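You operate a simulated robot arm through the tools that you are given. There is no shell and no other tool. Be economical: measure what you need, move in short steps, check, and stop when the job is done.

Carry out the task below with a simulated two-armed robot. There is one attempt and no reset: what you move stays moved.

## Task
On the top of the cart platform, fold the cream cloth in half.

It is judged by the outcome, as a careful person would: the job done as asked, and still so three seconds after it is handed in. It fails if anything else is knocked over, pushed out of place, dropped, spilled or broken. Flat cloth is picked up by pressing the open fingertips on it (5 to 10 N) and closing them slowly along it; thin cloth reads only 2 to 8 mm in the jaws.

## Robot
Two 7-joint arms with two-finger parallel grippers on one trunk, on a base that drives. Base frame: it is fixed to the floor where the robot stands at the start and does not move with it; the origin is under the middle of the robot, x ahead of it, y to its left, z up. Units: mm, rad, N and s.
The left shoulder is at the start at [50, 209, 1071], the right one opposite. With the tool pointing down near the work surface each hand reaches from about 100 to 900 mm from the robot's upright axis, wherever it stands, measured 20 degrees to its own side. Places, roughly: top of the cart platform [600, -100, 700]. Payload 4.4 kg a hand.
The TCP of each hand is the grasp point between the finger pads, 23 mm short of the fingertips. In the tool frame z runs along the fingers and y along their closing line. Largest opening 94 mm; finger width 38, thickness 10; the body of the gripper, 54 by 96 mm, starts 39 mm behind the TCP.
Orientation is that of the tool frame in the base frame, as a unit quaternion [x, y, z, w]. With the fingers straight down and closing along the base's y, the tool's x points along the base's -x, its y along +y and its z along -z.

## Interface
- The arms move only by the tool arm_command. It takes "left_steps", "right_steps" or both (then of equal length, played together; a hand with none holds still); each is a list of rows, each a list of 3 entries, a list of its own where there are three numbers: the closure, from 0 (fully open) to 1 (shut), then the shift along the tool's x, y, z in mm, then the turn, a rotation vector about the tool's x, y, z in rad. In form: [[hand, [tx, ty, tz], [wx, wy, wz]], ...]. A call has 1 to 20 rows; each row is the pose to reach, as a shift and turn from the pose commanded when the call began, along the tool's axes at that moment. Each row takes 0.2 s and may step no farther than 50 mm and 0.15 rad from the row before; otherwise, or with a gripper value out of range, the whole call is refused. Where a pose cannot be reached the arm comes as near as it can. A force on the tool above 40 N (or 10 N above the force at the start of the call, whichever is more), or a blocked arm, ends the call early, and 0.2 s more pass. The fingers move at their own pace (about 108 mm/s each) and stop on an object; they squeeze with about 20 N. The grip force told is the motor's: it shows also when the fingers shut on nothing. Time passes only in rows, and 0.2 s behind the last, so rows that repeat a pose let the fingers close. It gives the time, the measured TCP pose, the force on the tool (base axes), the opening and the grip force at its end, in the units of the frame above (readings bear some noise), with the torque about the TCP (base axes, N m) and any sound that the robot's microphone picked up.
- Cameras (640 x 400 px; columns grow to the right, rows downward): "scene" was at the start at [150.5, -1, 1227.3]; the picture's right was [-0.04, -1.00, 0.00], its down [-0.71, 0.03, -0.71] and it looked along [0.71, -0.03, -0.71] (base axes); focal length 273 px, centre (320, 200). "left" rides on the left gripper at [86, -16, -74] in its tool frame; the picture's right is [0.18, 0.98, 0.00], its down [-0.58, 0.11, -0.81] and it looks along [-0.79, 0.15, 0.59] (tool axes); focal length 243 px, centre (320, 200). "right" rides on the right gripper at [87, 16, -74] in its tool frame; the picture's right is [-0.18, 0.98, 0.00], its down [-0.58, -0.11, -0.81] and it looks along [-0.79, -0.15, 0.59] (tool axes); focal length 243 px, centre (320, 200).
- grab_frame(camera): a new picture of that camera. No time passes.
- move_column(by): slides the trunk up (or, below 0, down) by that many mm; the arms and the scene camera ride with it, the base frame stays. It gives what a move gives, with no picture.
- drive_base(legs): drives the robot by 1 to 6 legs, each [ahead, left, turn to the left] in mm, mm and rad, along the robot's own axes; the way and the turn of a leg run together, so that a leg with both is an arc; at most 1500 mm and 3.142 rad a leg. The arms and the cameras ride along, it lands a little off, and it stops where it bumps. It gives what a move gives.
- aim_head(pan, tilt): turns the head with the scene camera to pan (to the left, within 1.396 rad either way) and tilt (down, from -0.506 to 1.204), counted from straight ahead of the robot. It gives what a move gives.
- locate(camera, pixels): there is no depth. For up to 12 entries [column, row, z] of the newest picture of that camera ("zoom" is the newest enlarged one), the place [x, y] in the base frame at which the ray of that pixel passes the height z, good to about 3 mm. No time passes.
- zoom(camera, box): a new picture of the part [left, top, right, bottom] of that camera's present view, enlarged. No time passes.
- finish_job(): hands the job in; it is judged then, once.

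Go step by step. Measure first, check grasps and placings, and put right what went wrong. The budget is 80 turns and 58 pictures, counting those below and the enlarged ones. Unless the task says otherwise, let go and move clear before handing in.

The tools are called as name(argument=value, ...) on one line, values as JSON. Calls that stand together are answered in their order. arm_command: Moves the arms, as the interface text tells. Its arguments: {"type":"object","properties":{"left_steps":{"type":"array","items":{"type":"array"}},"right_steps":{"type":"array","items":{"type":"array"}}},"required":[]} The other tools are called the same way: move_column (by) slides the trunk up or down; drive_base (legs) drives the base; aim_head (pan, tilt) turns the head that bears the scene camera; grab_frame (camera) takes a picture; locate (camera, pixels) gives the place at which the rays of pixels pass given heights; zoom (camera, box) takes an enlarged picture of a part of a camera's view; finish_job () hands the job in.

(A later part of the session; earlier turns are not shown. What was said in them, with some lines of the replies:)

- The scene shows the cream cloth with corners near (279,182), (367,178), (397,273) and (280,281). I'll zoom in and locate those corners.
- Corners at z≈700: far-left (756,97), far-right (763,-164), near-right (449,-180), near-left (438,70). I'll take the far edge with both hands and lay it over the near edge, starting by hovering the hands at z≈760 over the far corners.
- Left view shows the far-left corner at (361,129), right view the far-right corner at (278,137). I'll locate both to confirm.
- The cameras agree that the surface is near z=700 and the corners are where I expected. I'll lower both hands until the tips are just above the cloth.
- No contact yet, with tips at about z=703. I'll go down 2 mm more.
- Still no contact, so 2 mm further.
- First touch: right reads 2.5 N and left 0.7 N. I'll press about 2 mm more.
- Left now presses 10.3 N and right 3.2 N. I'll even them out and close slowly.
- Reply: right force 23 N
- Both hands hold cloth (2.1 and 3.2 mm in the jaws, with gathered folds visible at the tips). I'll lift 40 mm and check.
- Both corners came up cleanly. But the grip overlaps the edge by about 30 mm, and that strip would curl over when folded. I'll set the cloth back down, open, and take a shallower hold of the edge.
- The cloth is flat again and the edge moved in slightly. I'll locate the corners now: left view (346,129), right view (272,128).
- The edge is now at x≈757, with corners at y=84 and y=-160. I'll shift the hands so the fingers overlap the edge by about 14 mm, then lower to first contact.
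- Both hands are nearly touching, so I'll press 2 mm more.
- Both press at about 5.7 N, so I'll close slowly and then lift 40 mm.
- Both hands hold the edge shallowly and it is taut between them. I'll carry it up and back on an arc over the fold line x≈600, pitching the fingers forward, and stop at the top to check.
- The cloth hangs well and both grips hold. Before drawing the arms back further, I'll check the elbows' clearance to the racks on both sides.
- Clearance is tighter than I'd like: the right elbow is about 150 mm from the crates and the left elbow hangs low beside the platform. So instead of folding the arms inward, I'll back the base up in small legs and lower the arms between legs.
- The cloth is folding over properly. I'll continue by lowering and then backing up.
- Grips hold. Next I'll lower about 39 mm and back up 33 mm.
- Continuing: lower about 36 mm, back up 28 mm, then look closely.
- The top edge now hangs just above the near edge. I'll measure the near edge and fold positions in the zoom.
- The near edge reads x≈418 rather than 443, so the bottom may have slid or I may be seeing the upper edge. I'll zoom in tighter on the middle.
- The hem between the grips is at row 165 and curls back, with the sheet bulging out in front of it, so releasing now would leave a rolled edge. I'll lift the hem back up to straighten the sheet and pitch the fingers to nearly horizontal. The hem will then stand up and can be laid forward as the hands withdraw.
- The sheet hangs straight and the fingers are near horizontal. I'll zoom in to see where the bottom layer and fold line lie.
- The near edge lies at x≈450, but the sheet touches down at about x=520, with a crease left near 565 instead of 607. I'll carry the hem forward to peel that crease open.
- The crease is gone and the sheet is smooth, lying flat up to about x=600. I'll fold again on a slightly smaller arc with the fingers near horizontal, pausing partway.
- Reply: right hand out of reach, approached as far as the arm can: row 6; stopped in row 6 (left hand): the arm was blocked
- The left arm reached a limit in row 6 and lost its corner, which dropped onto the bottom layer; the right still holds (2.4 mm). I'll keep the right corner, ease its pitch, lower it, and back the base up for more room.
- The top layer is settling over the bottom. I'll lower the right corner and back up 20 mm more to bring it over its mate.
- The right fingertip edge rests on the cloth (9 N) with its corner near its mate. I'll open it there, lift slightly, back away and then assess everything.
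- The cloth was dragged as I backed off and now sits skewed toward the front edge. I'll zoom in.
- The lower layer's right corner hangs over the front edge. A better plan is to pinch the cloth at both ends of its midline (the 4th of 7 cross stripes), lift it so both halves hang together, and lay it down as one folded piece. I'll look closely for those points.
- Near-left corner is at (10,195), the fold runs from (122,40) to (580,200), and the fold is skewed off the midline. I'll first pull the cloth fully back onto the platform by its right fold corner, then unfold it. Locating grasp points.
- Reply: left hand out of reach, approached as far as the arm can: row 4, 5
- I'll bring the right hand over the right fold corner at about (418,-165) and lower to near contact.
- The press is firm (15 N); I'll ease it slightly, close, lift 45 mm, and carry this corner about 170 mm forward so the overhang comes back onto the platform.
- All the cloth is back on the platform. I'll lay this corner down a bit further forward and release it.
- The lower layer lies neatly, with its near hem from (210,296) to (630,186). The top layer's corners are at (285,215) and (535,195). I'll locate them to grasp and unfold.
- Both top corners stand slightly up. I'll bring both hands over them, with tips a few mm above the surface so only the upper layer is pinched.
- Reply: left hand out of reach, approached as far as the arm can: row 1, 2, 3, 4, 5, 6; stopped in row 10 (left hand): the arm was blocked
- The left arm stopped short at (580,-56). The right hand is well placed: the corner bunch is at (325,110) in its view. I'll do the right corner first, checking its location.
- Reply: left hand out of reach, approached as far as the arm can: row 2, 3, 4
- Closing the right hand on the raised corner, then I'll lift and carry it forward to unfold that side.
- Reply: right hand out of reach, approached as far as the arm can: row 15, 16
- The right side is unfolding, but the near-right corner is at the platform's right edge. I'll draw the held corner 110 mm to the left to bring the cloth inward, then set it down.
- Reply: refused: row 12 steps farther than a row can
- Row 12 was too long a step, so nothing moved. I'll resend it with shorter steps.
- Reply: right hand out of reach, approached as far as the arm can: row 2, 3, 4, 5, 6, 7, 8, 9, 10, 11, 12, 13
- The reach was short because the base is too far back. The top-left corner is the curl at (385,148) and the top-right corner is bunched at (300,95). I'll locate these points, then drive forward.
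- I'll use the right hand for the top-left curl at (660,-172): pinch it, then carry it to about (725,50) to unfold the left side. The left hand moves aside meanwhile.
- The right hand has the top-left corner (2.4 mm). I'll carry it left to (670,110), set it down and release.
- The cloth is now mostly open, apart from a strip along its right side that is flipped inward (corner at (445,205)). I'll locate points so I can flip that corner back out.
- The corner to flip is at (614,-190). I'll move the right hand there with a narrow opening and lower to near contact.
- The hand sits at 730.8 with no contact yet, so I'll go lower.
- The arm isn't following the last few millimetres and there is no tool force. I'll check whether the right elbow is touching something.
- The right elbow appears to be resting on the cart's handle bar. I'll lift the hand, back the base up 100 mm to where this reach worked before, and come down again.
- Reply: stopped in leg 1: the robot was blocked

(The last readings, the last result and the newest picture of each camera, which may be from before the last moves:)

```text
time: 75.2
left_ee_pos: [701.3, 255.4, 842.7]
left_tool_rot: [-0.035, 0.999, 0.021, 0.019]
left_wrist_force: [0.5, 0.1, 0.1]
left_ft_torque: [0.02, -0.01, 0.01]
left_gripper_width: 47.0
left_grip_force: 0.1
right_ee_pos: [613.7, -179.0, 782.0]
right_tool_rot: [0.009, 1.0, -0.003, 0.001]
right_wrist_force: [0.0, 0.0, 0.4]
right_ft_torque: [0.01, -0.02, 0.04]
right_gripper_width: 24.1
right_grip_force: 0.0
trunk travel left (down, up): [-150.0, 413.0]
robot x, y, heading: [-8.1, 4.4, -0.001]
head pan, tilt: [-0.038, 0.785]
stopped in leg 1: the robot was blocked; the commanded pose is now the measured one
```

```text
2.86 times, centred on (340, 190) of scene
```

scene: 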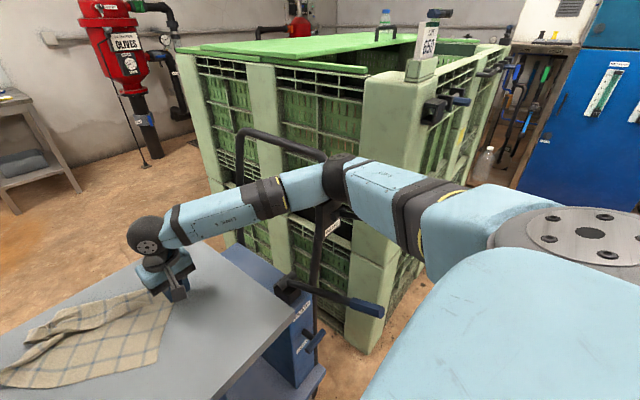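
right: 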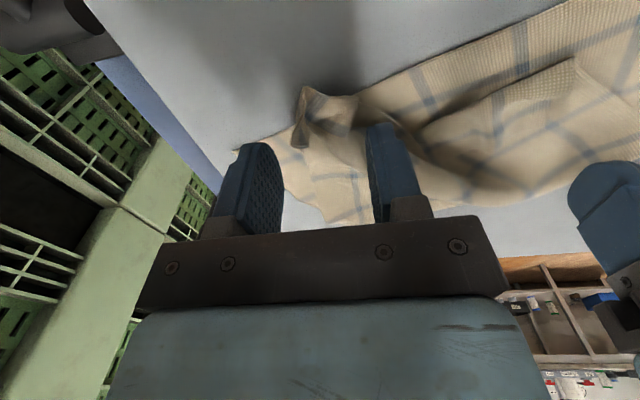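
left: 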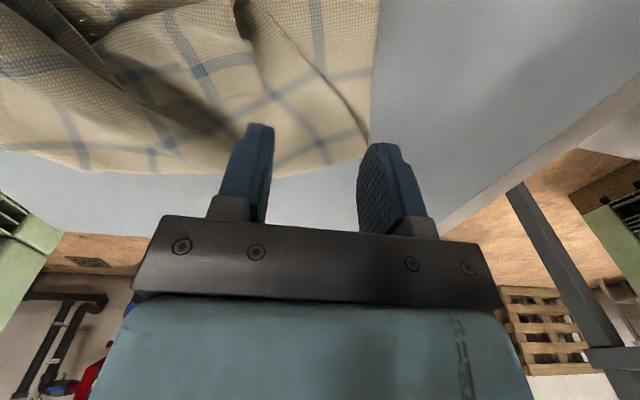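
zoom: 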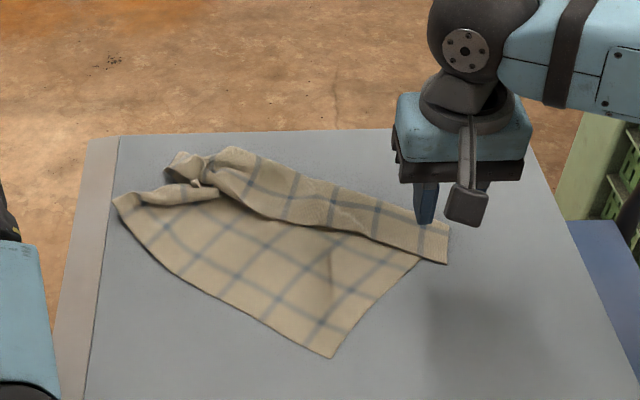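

The base was blocked going back, so something is caught. I'll check the left arm.

aim_head(pan=0.8, tilt=0.75)

grab_frame(camera="scene")

```text
time: 76.4
left_ee_pos: [702.1, 256.0, 842.0]
left_tool_rot: [-0.035, 0.999, 0.02, 0.02]
left_wrist_force: [0.2, -0.5, 0.5]
left_ft_torque: [0.02, 0.01, 0.0]
left_gripper_width: 47.0
left_grip_force: 0.1
right_ee_pos: [614.8, -177.9, 782.4]
right_tool_rot: [0.008, 1.0, -0.005, 0.002]
right_wrist_force: [-1.3, -0.5, -0.2]
right_ft_torque: [0.01, -0.01, -0.01]
right_gripper_width: 23.8
right_grip_force: 0.0
trunk travel left (down, up): [-150.0, 413.0]
robot x, y, heading: [-11.0, 1.2, -0.003]
head pan, tilt: [0.799, 0.75]
```

```text
8 pictures are left
```

scene: 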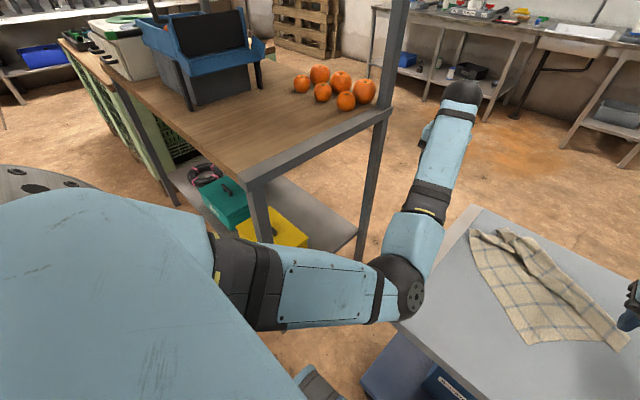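

The left arm looks clear, so the right elbow against the cart handle is the likely catch. I'll raise the right hand well up to free the elbow, then back up.

arm_command(right_steps=[[0.745, [0, 0, -40], [0, 0, 0]], [0.745, [0, 0, -80], [0, 0, 0]], [0.745, [0, 0, -120], [0, 0, 0]], [0.745, [0, 0, -150], [0, 0, 0]]])

drive_base(legs=[[-50, 0, 0]])

```text
time: 77.4
left_ee_pos: [703.9, 253.9, 839.8]
left_tool_rot: [-0.035, 0.999, 0.021, 0.019]
left_wrist_force: [-0.3, -0.5, -0.3]
left_ft_torque: [-0.01, -0.01, 0.03]
left_gripper_width: 47.0
left_grip_force: 0.0
right_ee_pos: [615.6, -178.3, 930.6]
right_tool_rot: [0.008, 1.0, -0.003, 0.0]
right_wrist_force: [-0.1, -0.4, -0.8]
right_ft_torque: [0.01, -0.02, 0.05]
right_gripper_width: 23.9
right_grip_force: 0.2
trunk travel left (down, up): [-150.0, 413.0]
robot x, y, heading: [-7.8, 2.6, -0.003]
head pan, tilt: [0.799, 0.75]
```

```text
time: 78.3
left_ee_pos: [652.2, 253.7, 841.4]
left_tool_rot: [-0.035, 0.999, 0.021, 0.019]
left_wrist_force: [-0.2, 0.2, -0.4]
left_ft_torque: [0.0, -0.02, 0.0]
left_gripper_width: 46.9
left_grip_force: 0.0
right_ee_pos: [567.3, -180.4, 929.7]
right_tool_rot: [0.008, 1.0, -0.002, 0.001]
right_wrist_force: [-0.7, -0.4, -0.2]
right_ft_torque: [-0.01, 0.0, 0.02]
right_gripper_width: 24.0
right_grip_force: 0.1
trunk travel left (down, up): [-150.0, 413.0]
robot x, y, heading: [-60.1, 0.4, -0.006]
head pan, tilt: [0.799, 0.75]
```

It's free again, so the handle was the catch. I'll raise the trunk 150 mm so the elbows clear the handle, straighten the head, and bring the right hand down over the near-right corner at (618,-180).

move_column(by=150)

aim_head(pan=-0.038, tilt=0.9)

arm_command(right_steps=[[0.745, [-7, 0, 42], [0, 0, 0]], [0.745, [-14, 0, 84], [0, 0, 0]], [0.745, [-21, 0, 126], [0, 0, 0]], [0.745, [-28, 0, 168], [0, 0, 0]], [0.745, [-35, 0, 210], [0, 0, 0]], [0.745, [-42, 0, 252], [0, 0, 0]], [0.745, [-47, 0, 295], [0, 0, 0]], [0.745, [-51, 0, 330], [0, 0, 0]], [0.745, [-51, 0, 346], [0, 0, 0]], [0.745, [-51, 0, 352], [0, 0, 0]], [0.745, [-51, 0, 353], [0, 0, 0]]])

```text
time: 80.1
left_ee_pos: [655.3, 254.4, 990.6]
left_tool_rot: [-0.035, 0.999, 0.022, 0.018]
left_wrist_force: [-0.7, -0.1, 0.3]
left_ft_torque: [-0.03, 0.0, 0.0]
left_gripper_width: 47.2
left_grip_force: 0.0
right_ee_pos: [567.6, -178.7, 1079.8]
right_tool_rot: [0.007, 1.0, -0.003, 0.001]
right_wrist_force: [-0.5, 0.6, -0.8]
right_ft_torque: [0.01, 0.0, 0.0]
right_gripper_width: 23.9
right_grip_force: 0.1
trunk travel left (down, up): [-300.0, 263.0]
robot x, y, heading: [-61.2, 1.9, -0.004]
head pan, tilt: [0.799, 0.75]
```

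```text
time: 81.2
left_ee_pos: [653.3, 254.6, 989.5]
left_tool_rot: [-0.035, 0.999, 0.022, 0.018]
left_wrist_force: [0.3, 0.2, 0.3]
left_ft_torque: [0.01, 0.03, 0.0]
left_gripper_width: 46.9
left_grip_force: 0.1
right_ee_pos: [567.0, -179.4, 1080.8]
right_tool_rot: [0.008, 1.0, -0.003, 0.001]
right_wrist_force: [-0.5, 0.7, 0.1]
right_ft_torque: [-0.03, 0.04, 0.02]
right_gripper_width: 24.1
right_grip_force: 0.1
trunk travel left (down, up): [-300.0, 263.0]
robot x, y, heading: [-61.5, -2.4, -0.008]
head pan, tilt: [-0.038, 0.901]
```

```text
time: 83.6
left_ee_pos: [653.4, 253.8, 989.7]
left_tool_rot: [-0.035, 0.999, 0.021, 0.019]
left_wrist_force: [0.5, 0.1, -0.1]
left_ft_torque: [-0.02, -0.02, 0.0]
left_gripper_width: 46.9
left_grip_force: 0.0
right_ee_pos: [618.2, -181.6, 727.4]
right_tool_rot: [0.007, 1.0, -0.003, 0.0]
right_wrist_force: [-0.1, -0.1, 0.5]
right_ft_torque: [0.0, 0.02, -0.01]
right_gripper_width: 24.2
right_grip_force: 0.0
trunk travel left (down, up): [-300.0, 263.0]
robot x, y, heading: [-62.3, 2.8, -0.007]
head pan, tilt: [-0.038, 0.901]
```

Now the arm tracks well, with TCP at 727.4. I'll press the remaining few millimetres.

arm_command(right_steps=[[0.745, [0, 0, 2], [0, 0, 0]], [0.745, [0, 0, 3.5], [0, 0, 0]], [0.745, [0, 0, 4.3], [0, 0, 0]]])

```text
time: 84.4
left_ee_pos: [652.8, 254.0, 991.3]
left_tool_rot: [-0.036, 0.999, 0.022, 0.019]
left_wrist_force: [0.3, -0.1, -0.5]
left_ft_torque: [0.01, -0.03, 0.01]
left_gripper_width: 47.1
left_grip_force: 0.0
right_ee_pos: [619.2, -180.5, 725.6]
right_tool_rot: [0.008, 1.0, -0.002, 0.002]
right_wrist_force: [2.1, -0.8, 13.3]
right_ft_torque: [0.23, -0.16, 0.0]
right_gripper_width: 23.7
right_grip_force: 0.2
trunk travel left (down, up): [-300.0, 263.0]
robot x, y, heading: [-61.5, -0.5, -0.007]
head pan, tilt: [-0.038, 0.901]
```

Contact at 13 N; I'll ease off, close slowly, lift, and carry the corner to about (500,-280) to flip the strip out and square up the near hem.

arm_command(right_steps=[[0.78, [0, 0, -0.5], [0, 0, 0]], [0.82, [0, 0, -0.5], [0, 0, 0]], [0.86, [0, 0, -0.5], [0, 0, 0]], [0.9, [0, 0, -0.5], [0, 0, 0]], [0.94, [0, 0, -0.5], [0, 0, 0]], [1, [0, 0, -0.5], [0, 0, 0]], [1, [0, 0, -0.5], [0, 0, 0]], [1, [0, 0, -0.5], [0, 0, 0]], [1, [0, -5, -25], [0, 0, 0]], [1, [0, -20, -50], [0, 0, 0]], [1, [5, -50, -60], [0, 0, 0]], [1, [20, -80, -60], [0, 0, 0]], [1, [45, -95, -55], [0, 0, 0]], [1, [75, -100, -50], [0, 0, 0]], [1, [105, -100, -45], [0, 0, 0]], [1, [119, -100, -40], [0, 0, 0]]])

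zoom(camera="scene", box=[230, 80, 450, 240])

```text
time: 87.8
left_ee_pos: [654.2, 254.5, 990.7]
left_tool_rot: [-0.035, 0.999, 0.021, 0.018]
left_wrist_force: [0.7, 0.0, 0.4]
left_ft_torque: [0.02, -0.03, -0.03]
left_gripper_width: 47.1
left_grip_force: 0.0
right_ee_pos: [498.9, -280.6, 762.3]
right_tool_rot: [0.009, 1.0, -0.003, 0.0]
right_wrist_force: [0.0, 0.6, 0.2]
right_ft_torque: [-0.03, 0.0, -0.01]
right_gripper_width: 1.8
right_grip_force: 20.1
trunk travel left (down, up): [-300.0, 263.0]
robot x, y, heading: [-64.5, 2.8, -0.008]
head pan, tilt: [-0.038, 0.901]
```

```text
2.50 times, centred on (340, 160) of scene
```

zoom: 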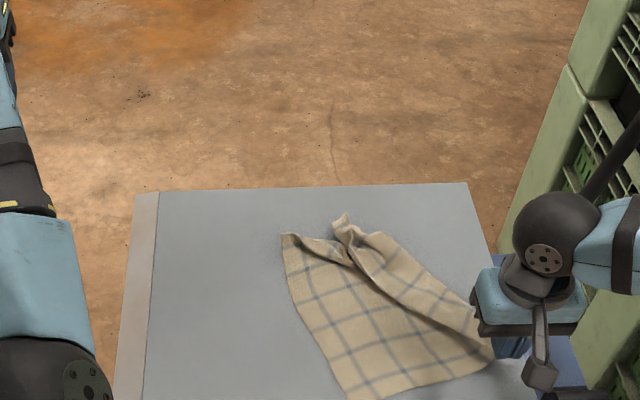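

The right hand holds the near-right corner and the strip is opening. The near-left corner is at about (352,400), at the zoom's lower border. Locating it and the platform's corners.

locate(camera="zoom", pixels=[[350, 398, 701], [283, 235, 701], [468, 183, 701], [135, 193, 701], [345, 215, 710]])

zoom(camera="scene", box=[320, 170, 460, 270])

```text
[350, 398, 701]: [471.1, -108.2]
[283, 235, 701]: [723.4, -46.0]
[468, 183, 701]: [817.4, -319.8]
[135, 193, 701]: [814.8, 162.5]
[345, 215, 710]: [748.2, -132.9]
```

```text
4.00 times, centred on (390, 220) of scene
```

zoom: 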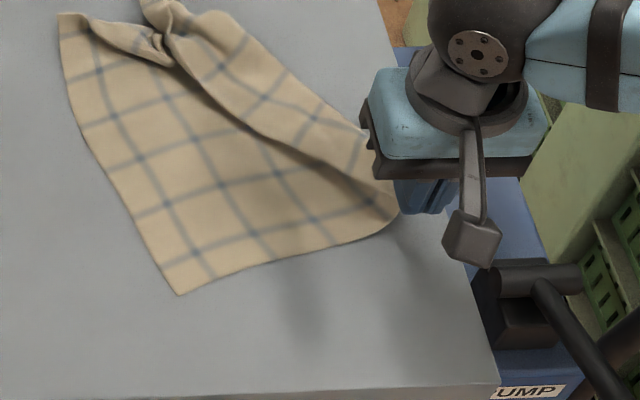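

The cart hasn't shifted. The near-left corner is at about (468,-100), so I'll bring the left hand over it at z≈790, squaring its tilt on the way.

arm_command(left_steps=[[0.66, [19.5, -33.5, 16], [0.004, 0.004, 0.007]], [0.66, [39, -67, 32], [0.008, 0.008, 0.014]], [0.66, [58.5, -100, 48], [0.012, 0.012, 0.021]], [0.66, [78, -134, 64], [0.016, 0.016, 0.028]], [0.66, [97.5, -167, 80], [0.02, 0.02, 0.035]], [0.66, [117, -201, 97], [0.024, 0.024, 0.042]], [0.66, [136.5, -234, 113], [0.028, 0.028, 0.049]], [0.66, [156, -268, 129], [0.032, 0.032, 0.056]], [0.66, [175.5, -301, 145], [0.036, 0.036, 0.063]], [0.66, [195, -335, 161], [0.04, 0.038, 0.07]], [0.66, [214.6, -368, 177], [0.042, 0.038, 0.07]], [0.66, [214.6, -368, 177], [0.042, 0.038, 0.07]]])

```text
time: 89.2
left_ee_pos: [587.8, 142.0, 887.5]
left_tool_rot: [-0.055, 0.996, 0.07, 0.03]
left_wrist_force: [0.9, 0.2, 0.0]
left_ft_torque: [-0.02, 0.0, 0.05]
left_gripper_width: 32.1
left_grip_force: 0.1
left hand out of reach, approached as far as the arm can: row 2, 3, 4, 5
right_ee_pos: [497.9, -280.7, 761.8]
right_tool_rot: [0.009, 1.0, -0.002, 0.0]
right_wrist_force: [0.2, -0.4, 0.4]
right_ft_torque: [0.01, 0.0, 0.01]
right_gripper_width: 1.8
right_grip_force: 20.1
trunk travel left (down, up): [-300.0, 263.0]
robot x, y, heading: [-61.2, 1.4, -0.005]
head pan, tilt: [-0.038, 0.901]
stopped in row 7 (left hand): the arm was blocked; the commanded pose is now the measured one
```

The left arm is in an awkward posture and blocks when crossing over. I'll send it back to its starting pose relative to the robot, to see if it recovers.

arm_command(left_steps=[[0.66, [-5, 26, -31], [0.02, 0.01, 0.02]], [0.66, [-10, 53, -62], [0.05, 0.02, 0.04]], [0.66, [-15, 79, -93], [0.07, 0.03, 0.06]], [0.66, [-20, 105, -124], [0.1, 0.04, 0.08]], [0.66, [-25, 132, -155], [0.12, 0.05, 0.1]], [0.66, [-30, 158, -185], [0.14, 0.06, 0.11]], [0.66, [-30, 158, -185], [0.14, 0.06, 0.11]]])

```text
time: 90.8
left_ee_pos: [660.8, 314.9, 1051.8]
left_tool_rot: [0.002, 1.0, -0.003, 0.0]
left_wrist_force: [-0.2, 0.3, 0.4]
left_ft_torque: [-0.01, 0.01, 0.01]
left_gripper_width: 32.0
left_grip_force: 0.0
left hand out of reach, approached as far as the arm can: row 2, 3, 4, 5, 6, 7
right_ee_pos: [498.6, -280.5, 762.4]
right_tool_rot: [0.008, 1.0, -0.003, 0.0]
right_wrist_force: [0.1, 0.2, 0.0]
right_ft_torque: [0.01, 0.01, 0.02]
right_gripper_width: 1.7
right_grip_force: 20.3
trunk travel left (down, up): [-300.0, 263.0]
robot x, y, heading: [-59.5, 1.8, -0.008]
head pan, tilt: [-0.038, 0.901]
```

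The left arm isn't usable for crossing over, but one hand can fold this cloth lengthwise. The right hand already holds the near-right corner, and the far-right corner is already half turned in. I'll carry the near-right corner over onto the near-left corner at (468,-100), lay it down and release.

arm_command(right_steps=[[1, [5, 30, -25], [0, 0, 0]], [1, [10, 65, -40], [0, 0, 0]], [1, [15, 100, -45], [0, 0, 0]], [1, [22, 135, -30], [0, 0, 0]], [1, [28, 160, -5], [0, 0, 0]], [1, [29, 172, 15], [0, 0, 0]], [1, [29, 178, 30], [0, 0, 0]], [1, [29, 178, 33], [0, 0, 0]], [0.9, [29, 178, 33], [0, 0, 0]], [0.8, [29, 178, 33], [0, 0, 0]], [0.72, [29, 178, 33], [0, 0, 0]], [0.72, [29, 178, 25], [0, 0, 0]], [0.72, [29, 178, 0], [0, 0, 0]], [0.72, [29, 170, -45], [0, 0, 0]], [0.72, [29, 130, -70], [0, 0, 0]], [0.72, [29, 85, -80], [0, 0, 0]], [0.72, [10, 40, -85], [0, 0, 0]], [0.72, [-10, -5, -85], [0, 0, 0]]])

zoom(camera="scene", box=[300, 140, 440, 250])

```text
time: 94.7
left_ee_pos: [661.3, 314.9, 1053.4]
left_tool_rot: [0.0, 1.0, -0.001, 0.0]
left_wrist_force: [-0.6, -0.4, -0.3]
left_ft_torque: [0.03, 0.03, 0.01]
left_gripper_width: 32.1
left_grip_force: 0.1
right_ee_pos: [506.9, -286.1, 846.4]
right_tool_rot: [0.007, 1.0, -0.003, 0.0]
right_wrist_force: [-0.1, 0.7, -0.4]
right_ft_torque: [0.0, -0.02, 0.0]
right_gripper_width: 26.1
right_grip_force: 0.1
trunk travel left (down, up): [-300.0, 263.0]
robot x, y, heading: [-58.5, 0.8, -0.003]
head pan, tilt: [-0.038, 0.901]
```

```text
3.64 times, centred on (370, 195) of scene
```

zoom: 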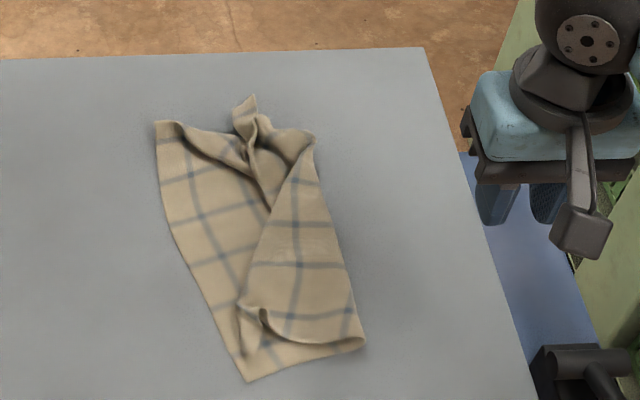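

The cloth is folding lengthwise nicely: near fold at (362,345), with the near-right corner curled on top near (245,330). The far-right corner is the raised bunch at (248,110); I'll locate it to carry it to the far-left corner at (157,122).

locate(camera="zoom", pixels=[[248, 112, 712], [250, 98, 712], [245, 140, 712], [157, 122, 701], [248, 380, 701], [362, 345, 703], [313, 140, 703], [242, 345, 706], [255, 318, 710], [270, 212, 705], [185, 128, 705]])

```text
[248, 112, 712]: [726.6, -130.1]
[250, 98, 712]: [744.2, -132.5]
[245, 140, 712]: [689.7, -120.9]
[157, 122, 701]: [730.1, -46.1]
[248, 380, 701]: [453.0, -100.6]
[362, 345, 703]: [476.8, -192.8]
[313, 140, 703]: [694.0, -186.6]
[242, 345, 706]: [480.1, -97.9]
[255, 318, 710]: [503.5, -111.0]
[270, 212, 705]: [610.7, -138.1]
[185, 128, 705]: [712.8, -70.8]
```

I'll drive forward 60 mm for reach, pinch the raised far-right corner at (733,-131), and carry it onto the far-left corner.

drive_base(legs=[[60, 0, 0]])

arm_command(right_steps=[[0.6, [-28, 26, 0], [0, 0, 0]], [0.6, [-56, 52, 5], [0, 0, 0]], [0.6, [-84, 78, 15], [0, 0, 0]], [0.6, [-112, 104, 30], [0, 0, 0]], [0.6, [-140, 130, 50], [0, 0, 0]], [0.6, [-166, 155, 70], [0, 0, 0]], [0.6, [-166, 155, 100], [0, 0, 0]], [0.6, [-166, 155, 112], [0, 0, 0]], [0.6, [-166, 155, 117], [0, 0, 0]], [0.6, [-166, 155, 117], [0, 0, 0]]])

```text
time: 95.6
left_ee_pos: [722.3, 315.5, 1052.2]
left_tool_rot: [0.001, 1.0, -0.001, -0.001]
left_wrist_force: [0.8, 0.3, 0.0]
left_ft_torque: [0.0, 0.05, -0.01]
left_gripper_width: 32.2
left_grip_force: 0.2
right_ee_pos: [566.6, -284.9, 847.4]
right_tool_rot: [0.009, 1.0, -0.003, -0.001]
right_wrist_force: [0.3, -0.8, -0.2]
right_ft_torque: [0.01, 0.0, 0.01]
right_gripper_width: 25.9
right_grip_force: 0.0
trunk travel left (down, up): [-300.0, 263.0]
robot x, y, heading: [-3.4, 1.0, -0.006]
head pan, tilt: [-0.038, 0.901]
```

```text
time: 97.8
left_ee_pos: [721.9, 316.2, 1051.3]
left_tool_rot: [0.001, 1.0, -0.002, 0.0]
left_wrist_force: [-0.3, 0.0, 0.1]
left_ft_torque: [0.01, 0.0, -0.01]
left_gripper_width: 32.1
left_grip_force: 0.0
right_ee_pos: [735.3, -132.6, 730.3]
right_tool_rot: [0.009, 1.0, -0.003, 0.0]
right_wrist_force: [-0.2, -0.3, -0.2]
right_ft_torque: [0.0, 0.03, 0.02]
right_gripper_width: 37.9
right_grip_force: 0.1
trunk travel left (down, up): [-300.0, 263.0]
robot x, y, heading: [-1.2, 0.0, -0.005]
head pan, tilt: [-0.038, 0.901]
```

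Tips straddle the raised corner with no contact force. I'll close, lift, carry it over to (745,-50), lay it down and release.

arm_command(right_steps=[[0.75, [0, 0, 1], [0, 0, 0]], [0.9, [0, 0, 1], [0, 0, 0]], [1, [0, 0, 1], [0, 0, 0]], [1, [0, 0, 1], [0, 0, 0]], [1, [-4, 0, -20], [0, 0, 0]], [1, [-10, 5, -45], [0, 0, 0]], [1, [-15, 25, -60], [0, 0, 0]], [1, [-18, 50, -55], [0, 0, 0]], [1, [-18, 70, -40], [0, 0, 0]], [1, [-14, 82, -15], [0, 0, 0]], [1, [-11, 84, 0], [0, 0, 0]], [1, [-11, 84, 2], [0, 0, 0]]])

zoom(camera="scene", box=[290, 140, 430, 250])

```text
time: 100.4
left_ee_pos: [720.5, 315.2, 1053.7]
left_tool_rot: [0.001, 1.0, -0.002, 0.0]
left_wrist_force: [-0.6, 0.8, -0.5]
left_ft_torque: [0.0, 0.07, -0.04]
left_gripper_width: 32.1
left_grip_force: 0.1
right_ee_pos: [747.0, -48.6, 727.8]
right_tool_rot: [0.007, 1.0, -0.003, -0.001]
right_wrist_force: [-0.3, 0.1, -1.4]
right_ft_torque: [0.0, 0.0, -0.01]
right_gripper_width: 1.8
right_grip_force: 19.9
trunk travel left (down, up): [-300.0, 263.0]
robot x, y, heading: [1.8, -1.5, -0.008]
head pan, tilt: [-0.038, 0.901]
```

```text
3.64 times, centred on (360, 195) of scene
```

zoom: 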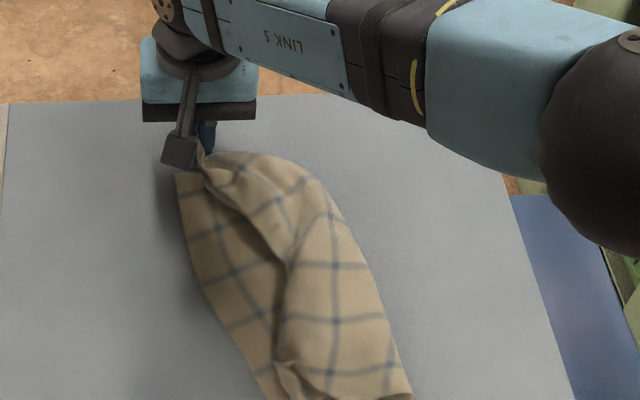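

The far-right corner now sits on the far-left one. I'll draw it 12 mm further forward to take out slack, release, move clear and look.

arm_command(right_steps=[[1, [-6, 0, 0], [0, 0, 0]], [1, [-12, 1, 0], [0, 0, 0]], [1, [-12, 1, 0], [0, 0, 0]], [0.9, [-12, 1, 0], [0, 0, 0]], [0.8, [-12, 1, 0], [0, 0, 0]], [0.72, [-12, 1, 0], [0, 0, 0]], [0.72, [-12, 1, -10], [0, 0, 0]], [0.72, [-12, 1, -40], [0, 0, 0]], [0.72, [-12, -20, -80], [0, 0, 0]], [0.72, [10, -60, -100], [0, 0, 0]], [0.72, [35, -100, -105], [0, 0, 0]], [0.72, [60, -140, -105], [0, 0, 0]], [0.72, [85, -180, -105], [0, 0, 0]], [0.72, [115, -215, -105], [0, 0, 0]], [0.72, [150, -240, -105], [0, 0, 0]]])

zoom(camera="scene", box=[290, 150, 430, 260])

```text
time: 103.6
left_ee_pos: [720.4, 313.7, 1054.0]
left_tool_rot: [0.0, 1.0, -0.001, 0.001]
left_wrist_force: [0.4, -1.4, 0.2]
left_ft_torque: [-0.02, 0.02, 0.0]
left_gripper_width: 32.0
left_grip_force: 0.1
right_ee_pos: [593.4, -287.3, 833.6]
right_tool_rot: [0.009, 1.0, -0.003, 0.001]
right_wrist_force: [-0.3, -0.1, 0.2]
right_ft_torque: [0.01, -0.01, 0.03]
right_gripper_width: 26.3
right_grip_force: 0.0
trunk travel left (down, up): [-300.0, 263.0]
robot x, y, heading: [-0.7, -2.0, 0.001]
head pan, tilt: [-0.038, 0.901]
```

```text
3.64 times, centred on (360, 205) of scene
```

zoom: 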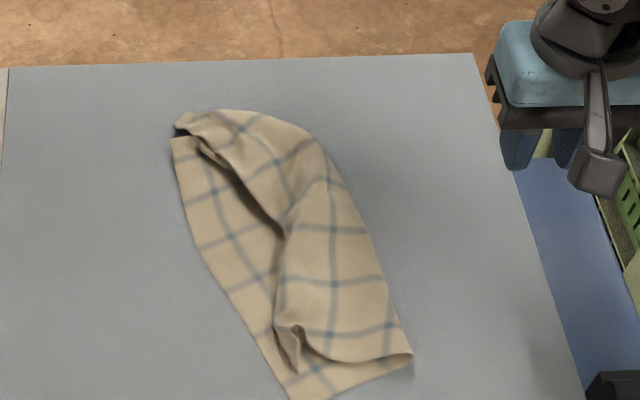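

The far corners match now at (175,130). The top layer's near corner at (295,368) needs to be drawn toward (288,398), and the sagging middle edge at (283,230) pulled left. Locating.

locate(camera="zoom", pixels=[[295, 370, 703], [292, 335, 712], [300, 350, 708], [290, 398, 701], [283, 235, 712], [275, 270, 708], [200, 250, 701], [172, 140, 701], [178, 125, 705], [410, 357, 702], [325, 150, 705], [238, 310, 701]])

```text
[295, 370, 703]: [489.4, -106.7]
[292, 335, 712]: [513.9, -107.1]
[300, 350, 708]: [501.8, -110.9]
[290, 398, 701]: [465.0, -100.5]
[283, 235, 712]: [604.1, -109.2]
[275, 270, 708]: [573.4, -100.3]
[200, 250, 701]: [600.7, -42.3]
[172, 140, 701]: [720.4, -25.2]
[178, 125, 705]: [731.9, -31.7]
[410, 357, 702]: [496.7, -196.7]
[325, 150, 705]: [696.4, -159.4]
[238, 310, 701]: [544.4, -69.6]
```

I'll back up 60 mm, then pinch the raised near corner of the top layer at about (500,-108), just above the lower layer.

drive_base(legs=[[-60, 0, 0]])

arm_command(right_steps=[[0.62, [6, 36, 5], [0, 0, 0]], [0.62, [13, 72, 15], [0, 0, 0]], [0.62, [20, 108, 30], [0, 0, 0]], [0.62, [27, 144, 50], [0, 0, 0]], [0.62, [33, 179, 74], [0, 0, 0]], [0.62, [33, 179, 96], [0, 0, 0]], [0.62, [33, 179, 104], [0, 0, 0]], [0.62, [33, 179, 104], [0, 0, 0]]])

```text
time: 104.6
left_ee_pos: [661.5, 315.7, 1052.0]
left_tool_rot: [0.0, 1.0, -0.001, 0.0]
left_wrist_force: [0.5, -0.7, -0.9]
left_ft_torque: [-0.01, -0.01, 0.02]
left_gripper_width: 32.1
left_grip_force: 0.0
right_ee_pos: [534.4, -287.7, 834.7]
right_tool_rot: [0.008, 1.0, -0.002, 0.0]
right_wrist_force: [0.2, 0.0, 0.3]
right_ft_torque: [0.01, -0.04, 0.0]
right_gripper_width: 26.2
right_grip_force: 0.1
trunk travel left (down, up): [-300.0, 263.0]
robot x, y, heading: [-59.9, 0.4, -0.011]
head pan, tilt: [-0.038, 0.901]
```

```text
time: 106.4
left_ee_pos: [661.1, 314.7, 1052.5]
left_tool_rot: [0.0, 1.0, -0.001, 0.0]
left_wrist_force: [-0.3, 0.1, -0.2]
left_ft_torque: [0.0, -0.01, 0.01]
left_gripper_width: 32.0
left_grip_force: 0.2
right_ee_pos: [505.8, -107.3, 727.7]
right_tool_rot: [0.008, 1.0, -0.002, 0.0]
right_wrist_force: [-0.9, -0.5, 0.0]
right_ft_torque: [-0.01, 0.03, -0.02]
right_gripper_width: 35.6
right_grip_force: 0.0
trunk travel left (down, up): [-300.0, 263.0]
robot x, y, heading: [-57.2, -0.6, -0.007]
head pan, tilt: [-0.038, 0.901]
```

In position, so I'll close, lift slightly, draw the corner about 38 mm toward me, and check the grip before releasing.

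arm_command(right_steps=[[0.62, [4, 0, 0.5], [0, 0, 0]], [0.75, [4, 0, 0.5], [0, 0, 0]], [0.88, [4, 0, 0.5], [0, 0, 0]], [1, [4, 0, 0.5], [0, 0, 0]], [1, [4, 0, 0.5], [0, 0, 0]], [1, [6, 0, -12], [0, 0, 0]], [1, [15, 2, -25], [0, 0, 0]], [1, [28, 5, -25], [0, 0, 0]], [1, [40, 8, -12], [0, 0, 0]], [1, [42, 9, -2], [0, 0, 0]]])

```text
time: 108.6
left_ee_pos: [662.4, 315.9, 1053.6]
left_tool_rot: [0.0, 1.0, -0.001, 0.0]
left_wrist_force: [0.9, 0.4, -0.1]
left_ft_torque: [-0.01, 0.02, 0.01]
left_gripper_width: 32.1
left_grip_force: 0.0
right_ee_pos: [462.6, -99.5, 729.7]
right_tool_rot: [0.009, 1.0, -0.003, 0.0]
right_wrist_force: [-0.3, 0.0, 0.6]
right_ft_torque: [0.0, 0.0, 0.0]
right_gripper_width: 2.5
right_grip_force: 20.1
trunk travel left (down, up): [-300.0, 263.0]
robot x, y, heading: [-63.7, 1.4, 0.001]
head pan, tilt: [-0.038, 0.901]
```

It holds 2.5 mm. I'll release here, lift clear and look.

arm_command(right_steps=[[0.92, [0, 0, 1], [0, 0, 0]], [0.82, [0, 0, 1], [0, 0, 0]], [0.72, [0, 0, 1], [0, 0, 0]], [0.72, [0, 0, -10], [0, 0, 0]], [0.72, [0, 0, -45], [0, 0, 0]], [0.72, [0, -30, -80], [0, 0, 0]], [0.72, [0, -75, -95], [0, 0, 0]], [0.72, [0, -120, -105], [0, 0, 0]], [0.72, [0, -165, -105], [0, 0, 0]], [0.72, [0, -200, -105], [0, 0, 0]]])

zoom(camera="scene", box=[290, 130, 430, 250])

```text
time: 110.8
left_ee_pos: [661.2, 314.2, 1053.2]
left_tool_rot: [-0.001, 1.0, -0.001, 0.0]
left_wrist_force: [-0.2, 0.1, 0.3]
left_ft_torque: [-0.01, 0.02, -0.02]
left_gripper_width: 31.8
left_grip_force: 0.1
right_ee_pos: [460.8, -296.4, 837.0]
right_tool_rot: [0.008, 1.0, -0.002, 0.0]
right_wrist_force: [0.0, -0.4, -0.4]
right_ft_torque: [0.03, -0.02, -0.01]
right_gripper_width: 26.4
right_grip_force: 0.2
trunk travel left (down, up): [-300.0, 263.0]
robot x, y, heading: [-59.5, 1.2, -0.005]
head pan, tilt: [-0.038, 0.901]
```

```text
3.33 times, centred on (360, 190) of scene
```

zoom: 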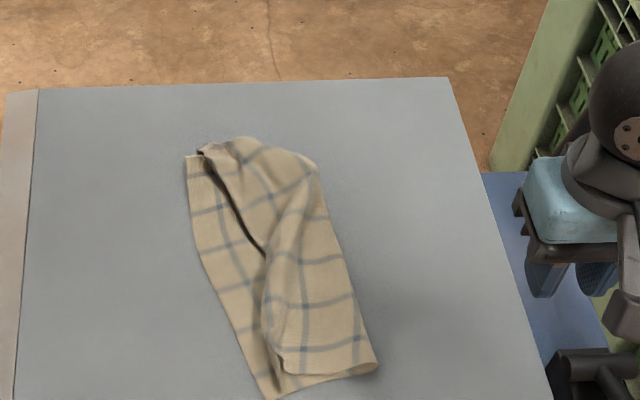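

Much better. Only the middle of the top layer's edge, at (265,255)–(262,310), still lies short of the lower edge at (200,250)–(235,330). I'll locate these points and pull that edge left.

locate(camera="zoom", pixels=[[265, 252, 708], [280, 235, 712], [263, 300, 708], [270, 340, 705], [200, 250, 701], [220, 300, 701], [240, 342, 701], [272, 398, 701], [187, 157, 701], [378, 368, 702], [320, 165, 703], [335, 260, 705]])

```text
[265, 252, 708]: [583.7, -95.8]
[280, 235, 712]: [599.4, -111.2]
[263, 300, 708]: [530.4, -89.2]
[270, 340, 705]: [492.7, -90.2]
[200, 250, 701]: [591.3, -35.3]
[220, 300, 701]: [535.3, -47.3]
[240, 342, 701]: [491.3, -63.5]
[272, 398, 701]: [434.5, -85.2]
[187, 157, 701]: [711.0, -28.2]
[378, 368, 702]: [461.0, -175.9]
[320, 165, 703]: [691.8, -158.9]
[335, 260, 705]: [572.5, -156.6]
```

I'll move the right hand over the raised mid-edge at (580,-100), lower to just above the lower layer, close, and lift slightly to check.

arm_command(right_steps=[[0.62, [-20, 33, 0], [0, 0, 0]], [0.62, [-40, 66, 10], [0, 0, 0]], [0.62, [-60, 99, 20], [0, 0, 0]], [0.62, [-80, 132, 35], [0, 0, 0]], [0.62, [-100, 165, 55], [0, 0, 0]], [0.62, [-119, 196, 77], [0, 0, 0]], [0.62, [-119, 196, 100], [0, 0, 0]], [0.62, [-119, 196, 110], [0, 0, 0]], [0.62, [-119, 196, 110], [0, 0, 0]], [0.75, [-119, 196, 110], [0, 0, 0]], [0.88, [-119, 196, 110], [0, 0, 0]], [1, [-119, 196, 110], [0, 0, 0]], [1, [-119, 196, 110], [0, 0, 0]], [1, [-119, 198, 100], [0, 0, 0]]])

```text
time: 113.8
left_ee_pos: [661.7, 315.8, 1053.4]
left_tool_rot: [0.0, 1.0, -0.002, 0.0]
left_wrist_force: [0.6, 0.6, -0.4]
left_ft_torque: [-0.04, 0.01, -0.03]
left_gripper_width: 32.2
left_grip_force: 0.1
right_ee_pos: [581.3, -101.6, 735.4]
right_tool_rot: [0.009, 1.0, -0.003, 0.0]
right_wrist_force: [0.4, -0.4, 0.2]
right_ft_torque: [-0.01, -0.01, 0.0]
right_gripper_width: 3.4
right_grip_force: 20.0
trunk travel left (down, up): [-300.0, 263.0]
robot x, y, heading: [-59.9, 3.2, -0.009]
head pan, tilt: [-0.038, 0.901]
```

It holds 3.4 mm. I'll draw the edge 48 mm to the left, set it down, release and move clear.

arm_command(right_steps=[[1, [0, 12, -8], [0, 0, 0]], [1, [0, 26, -10], [0, 0, 0]], [1, [0, 40, -6], [0, 0, 0]], [1, [0, 49, 2], [0, 0, 0]], [1, [0, 49, 7], [0, 0, 0]], [0.92, [0, 49, 7], [0, 0, 0]], [0.82, [0, 49, 7], [0, 0, 0]], [0.74, [0, 49, 7], [0, 0, 0]], [0.74, [0, 49, -5], [0, 0, 0]], [0.74, [0, 49, -45], [0, 0, 0]], [0.74, [0, 15, -80], [0, 0, 0]], [0.74, [0, -30, -95], [0, 0, 0]], [0.74, [0, -75, -105], [0, 0, 0]], [0.74, [20, -120, -105], [0, 0, 0]], [0.74, [40, -160, -105], [0, 0, 0]], [0.74, [60, -200, -105], [0, 0, 0]]])

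zoom(camera="scene", box=[290, 140, 430, 260])

```text
time: 117.2
left_ee_pos: [661.1, 313.9, 1054.1]
left_tool_rot: [0.0, 1.0, -0.001, 0.0]
left_wrist_force: [0.8, -0.4, -0.1]
left_ft_torque: [0.0, 0.0, 0.01]
left_gripper_width: 32.1
left_grip_force: 0.1
right_ee_pos: [518.1, -300.8, 842.1]
right_tool_rot: [0.008, 1.0, -0.002, -0.001]
right_wrist_force: [-0.5, -0.7, -0.1]
right_ft_torque: [0.01, -0.02, 0.0]
right_gripper_width: 24.4
right_grip_force: 0.0
trunk travel left (down, up): [-300.0, 263.0]
robot x, y, heading: [-60.0, -1.4, -0.008]
head pan, tilt: [-0.038, 0.901]
```

```text
3.33 times, centred on (360, 200) of scene
```

zoom: 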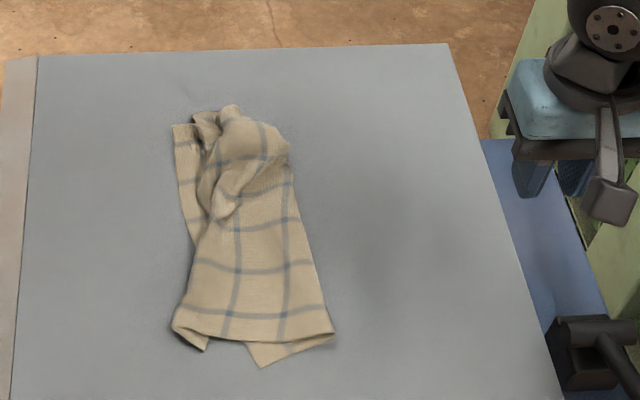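

That pull overshot at the near end: the top layer's near corner now lies at (175–205,325–348), to the left of the lower corner at (262,365). I'll locate these and bring that corner back.

locate(camera="zoom", pixels=[[173, 326, 703], [206, 350, 702], [262, 366, 701], [335, 333, 702], [195, 240, 702], [200, 315, 704], [225, 205, 712], [175, 125, 701], [230, 108, 710], [248, 343, 703], [290, 150, 705]])

```text
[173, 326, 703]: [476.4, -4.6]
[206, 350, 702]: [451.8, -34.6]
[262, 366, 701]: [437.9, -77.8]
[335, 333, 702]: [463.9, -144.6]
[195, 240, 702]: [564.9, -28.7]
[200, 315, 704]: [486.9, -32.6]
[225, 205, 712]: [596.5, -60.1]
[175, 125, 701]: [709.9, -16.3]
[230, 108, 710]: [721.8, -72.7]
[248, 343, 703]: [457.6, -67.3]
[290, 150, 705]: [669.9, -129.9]
```

The top layer has too much width and the lower too little. The top corner can be pinched on its own at about (470,-32), so I'll grip it, swing it up and right to free the loop, and re-lay it on the lower corner as before. First the approach and press.

arm_command(right_steps=[[0.68, [7, 38, 5], [0, 0, 0]], [0.68, [14, 77, 15], [0, 0, 0]], [0.68, [21, 115, 30], [0, 0, 0]], [0.68, [28, 154, 45], [0, 0, 0]], [0.68, [35, 192, 60], [0, 0, 0]], [0.68, [42, 230, 72], [0, 0, 0]], [0.68, [48, 269, 84], [0, 0, 0]], [0.68, [48, 269, 104], [0, 0, 0]], [0.68, [48, 269, 113], [0, 0, 0]], [0.68, [48, 269, 116], [0, 0, 0]], [0.68, [48, 269, 117.5], [0, 0, 0]]])

```text
time: 119.6
left_ee_pos: [660.2, 314.6, 1054.5]
left_tool_rot: [0.0, 1.0, -0.001, 0.001]
left_wrist_force: [1.0, -0.8, 0.1]
left_ft_torque: [0.01, -0.01, 0.0]
left_gripper_width: 31.9
left_grip_force: 0.1
right_ee_pos: [475.6, -29.3, 725.1]
right_tool_rot: [0.009, 1.0, -0.001, 0.002]
right_wrist_force: [-0.2, -1.6, 19.7]
right_ft_torque: [0.19, 0.02, -0.01]
right_gripper_width: 29.6
right_grip_force: 0.0
trunk travel left (down, up): [-300.0, 263.0]
robot x, y, heading: [-56.8, -3.3, -0.004]
head pan, tilt: [-0.038, 0.901]
```

The press is firm at 20 N; I'll ease it, close, lift, swing the corner right to drop the loop outward, then return and lay it on the lower corner.

arm_command(right_steps=[[0.74, [0, 0, -1], [0, 0, 0]], [0.82, [0, 0, -1], [0, 0, 0]], [0.9, [0, 0, -1], [0, 0, 0]], [1, [0, 0, -1], [0, 0, 0]], [1, [0, 0, -1], [0, 0, 0]], [1, [0, -5, -25], [0, 0, 0]], [1, [3, -20, -55], [0, 0, 0]], [1, [5, -50, -75], [0, 0, 0]], [1, [8, -85, -80], [0, 0, 0]], [1, [10, -120, -70], [0, 0, 0]], [1, [10, -135, -50], [0, 0, 0]], [1, [10, -135, -45], [0, 0, 0]], [1, [10, -110, -55], [0, 0, 0]], [1, [10, -80, -45], [0, 0, 0]], [1, [11, -60, -25], [0, 0, 0]], [1, [11, -53, -8], [0, 0, 0]], [1, [11, -53, -4], [0, 0, 0]], [0.85, [11, -53, -4], [0, 0, 0]], [0.72, [11, -53, -4], [0, 0, 0]], [0.72, [11, -53, -20], [0, 0, 0]]])

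arm_command(right_steps=[[0.72, [0, 0, -40], [0, 0, 0]], [0.72, [0, -30, -70], [0, 0, 0]], [0.72, [0, -75, -90], [0, 0, 0]], [0.72, [0, -120, -95], [0, 0, 0]], [0.72, [0, -165, -95], [0, 0, 0]], [0.72, [0, -200, -95], [0, 0, 0]]])

zoom(camera="scene", box=[290, 140, 430, 260])

```text
time: 123.8
left_ee_pos: [660.6, 314.8, 1053.0]
left_tool_rot: [0.0, 1.0, -0.002, 0.0]
left_wrist_force: [0.8, -0.7, -1.0]
left_ft_torque: [0.0, 0.0, 0.01]
left_gripper_width: 32.0
left_grip_force: 0.0
right_ee_pos: [462.5, -84.4, 743.1]
right_tool_rot: [0.008, 1.0, -0.003, 0.0]
right_wrist_force: [-0.5, -1.3, -0.4]
right_ft_torque: [0.02, 0.03, 0.02]
right_gripper_width: 26.4
right_grip_force: 0.1
trunk travel left (down, up): [-300.0, 263.0]
robot x, y, heading: [-58.7, -0.4, -0.008]
head pan, tilt: [-0.038, 0.901]
```

```text
time: 125.2
left_ee_pos: [660.7, 315.4, 1053.5]
left_tool_rot: [0.0, 1.0, -0.001, 0.0]
left_wrist_force: [-0.4, 0.6, 1.7]
left_ft_torque: [-0.01, 0.02, -0.02]
left_gripper_width: 31.8
left_grip_force: 0.1
right_ee_pos: [460.7, -283.8, 838.4]
right_tool_rot: [0.007, 1.0, -0.003, 0.001]
right_wrist_force: [1.5, -1.0, -0.1]
right_ft_torque: [0.0, 0.0, 0.0]
right_gripper_width: 26.4
right_grip_force: 0.1
trunk travel left (down, up): [-300.0, 263.0]
robot x, y, heading: [-61.0, 1.2, -0.001]
head pan, tilt: [-0.038, 0.901]
```

```text
3.33 times, centred on (360, 200) of scene
```

zoom: 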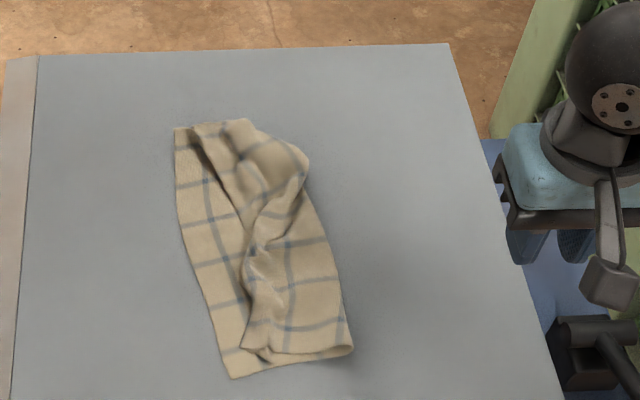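

The fold lies lengthwise again with the corners nearly matched, though the top edge at (243,260)–(245,345) is still a little short of the lower edge. No pictures remain, so I'll measure on this one and make one modest correction.

locate(camera="zoom", pixels=[[243, 262, 707], [255, 262, 712], [246, 300, 706], [243, 347, 703], [265, 358, 705], [190, 262, 701], [205, 305, 701], [230, 378, 701], [352, 348, 702], [230, 195, 705], [180, 195, 701], [330, 262, 703]])

```text
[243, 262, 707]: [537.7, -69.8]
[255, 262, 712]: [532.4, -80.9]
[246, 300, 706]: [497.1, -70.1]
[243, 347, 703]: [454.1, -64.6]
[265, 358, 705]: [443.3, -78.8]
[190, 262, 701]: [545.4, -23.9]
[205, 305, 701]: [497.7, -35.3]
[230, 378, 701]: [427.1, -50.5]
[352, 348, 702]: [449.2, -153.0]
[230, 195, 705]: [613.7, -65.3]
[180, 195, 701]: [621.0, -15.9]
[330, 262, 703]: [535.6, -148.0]
```

The top edge lies 30–45 mm short in the middle. I'll pinch the small ridge at (535,-84) as before, pull just 20 mm left, release and retreat.

arm_command(right_steps=[[0.62, [-15, 40, 5], [0, 0, 0]], [0.62, [-30, 80, 20], [0, 0, 0]], [0.62, [-45, 120, 40], [0, 0, 0]], [0.62, [-60, 160, 60], [0, 0, 0]], [0.62, [-74, 200, 80], [0, 0, 0]], [0.62, [-74, 200, 100], [0, 0, 0]], [0.62, [-74, 200, 110.5], [0, 0, 0]], [0.62, [-74, 200, 110.5], [0, 0, 0]], [0.75, [-74, 200, 110.5], [0, 0, 0]], [0.88, [-74, 200, 110.5], [0, 0, 0]], [1, [-74, 200, 110.5], [0, 0, 0]], [1, [-74, 200, 110.5], [0, 0, 0]], [1, [-74, 202, 102], [0, 0, 0]]])

```text
time: 128.0
left_ee_pos: [659.8, 315.9, 1053.9]
left_tool_rot: [0.0, 1.0, -0.001, 0.0]
left_wrist_force: [-1.0, 0.1, -1.0]
left_ft_torque: [0.01, 0.01, -0.01]
left_gripper_width: 31.8
left_grip_force: 0.1
right_ee_pos: [537.2, -82.6, 735.5]
right_tool_rot: [0.008, 1.0, -0.003, 0.0]
right_wrist_force: [-0.3, 0.1, 0.0]
right_ft_torque: [-0.01, 0.0, 0.03]
right_gripper_width: 4.5
right_grip_force: 20.1
trunk travel left (down, up): [-300.0, 263.0]
robot x, y, heading: [-58.2, -0.8, -0.01]
head pan, tilt: [-0.038, 0.901]
5 turns are left
```

It holds 4.5 mm of the ridge. I'll pull it 20 mm left, set it down, release and lift clear.

arm_command(right_steps=[[1, [0, 8, -5], [0, 0, 0]], [1, [0, 16, -4], [0, 0, 0]], [1, [0, 21, 2], [0, 0, 0]], [1, [0, 21, 6], [0, 0, 0]], [0.92, [0, 21, 6], [0, 0, 0]], [0.82, [0, 21, 6], [0, 0, 0]], [0.72, [0, 21, 6], [0, 0, 0]], [0.66, [0, 21, 4], [0, 0, 0]], [0.66, [0, 21, -15], [0, 0, 0]], [0.66, [0, 21, -55], [0, 0, 0]], [0.66, [0, -10, -90], [0, 0, 0]], [0.66, [0, -50, -110], [0, 0, 0]], [0.66, [0, -95, -115], [0, 0, 0]], [0.66, [0, -140, -115], [0, 0, 0]], [0.66, [0, -180, -115], [0, 0, 0]]])

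```text
time: 131.2
left_ee_pos: [660.7, 314.8, 1053.9]
left_tool_rot: [0.0, 1.0, 0.0, 0.0]
left_wrist_force: [0.3, -1.5, 0.2]
left_ft_torque: [0.05, 0.0, 0.0]
left_gripper_width: 32.0
left_grip_force: 0.1
right_ee_pos: [534.6, -263.8, 851.8]
right_tool_rot: [0.007, 1.0, -0.003, 0.0]
right_wrist_force: [0.4, -0.2, -0.8]
right_ft_torque: [0.03, -0.04, 0.0]
right_gripper_width: 31.8
right_grip_force: 0.0
trunk travel left (down, up): [-300.0, 263.0]
robot x, y, heading: [-60.2, 5.1, -0.005]
head pan, tilt: [-0.038, 0.901]
4 turns are left
```

The grippers read empty and clear of the cloth, and I have no pictures left to check with, so I'm handing in now.

finish_job()

```text
The job is handed in.
```

I folded the cream cloth in half lengthwise on the cart platform, but the fold is rough. My last picture showed wrinkles and the top edge 30–45 mm short of the lower edge in the middle. I then pulled that edge 20 mm toward the lower one, but had no pictures left to check the result.

While I was working, the right elbow pressed on the cart's handle and blocked the base; the cart's corners measured about the same afterwards. Both hands are empty and clear of the cloth.
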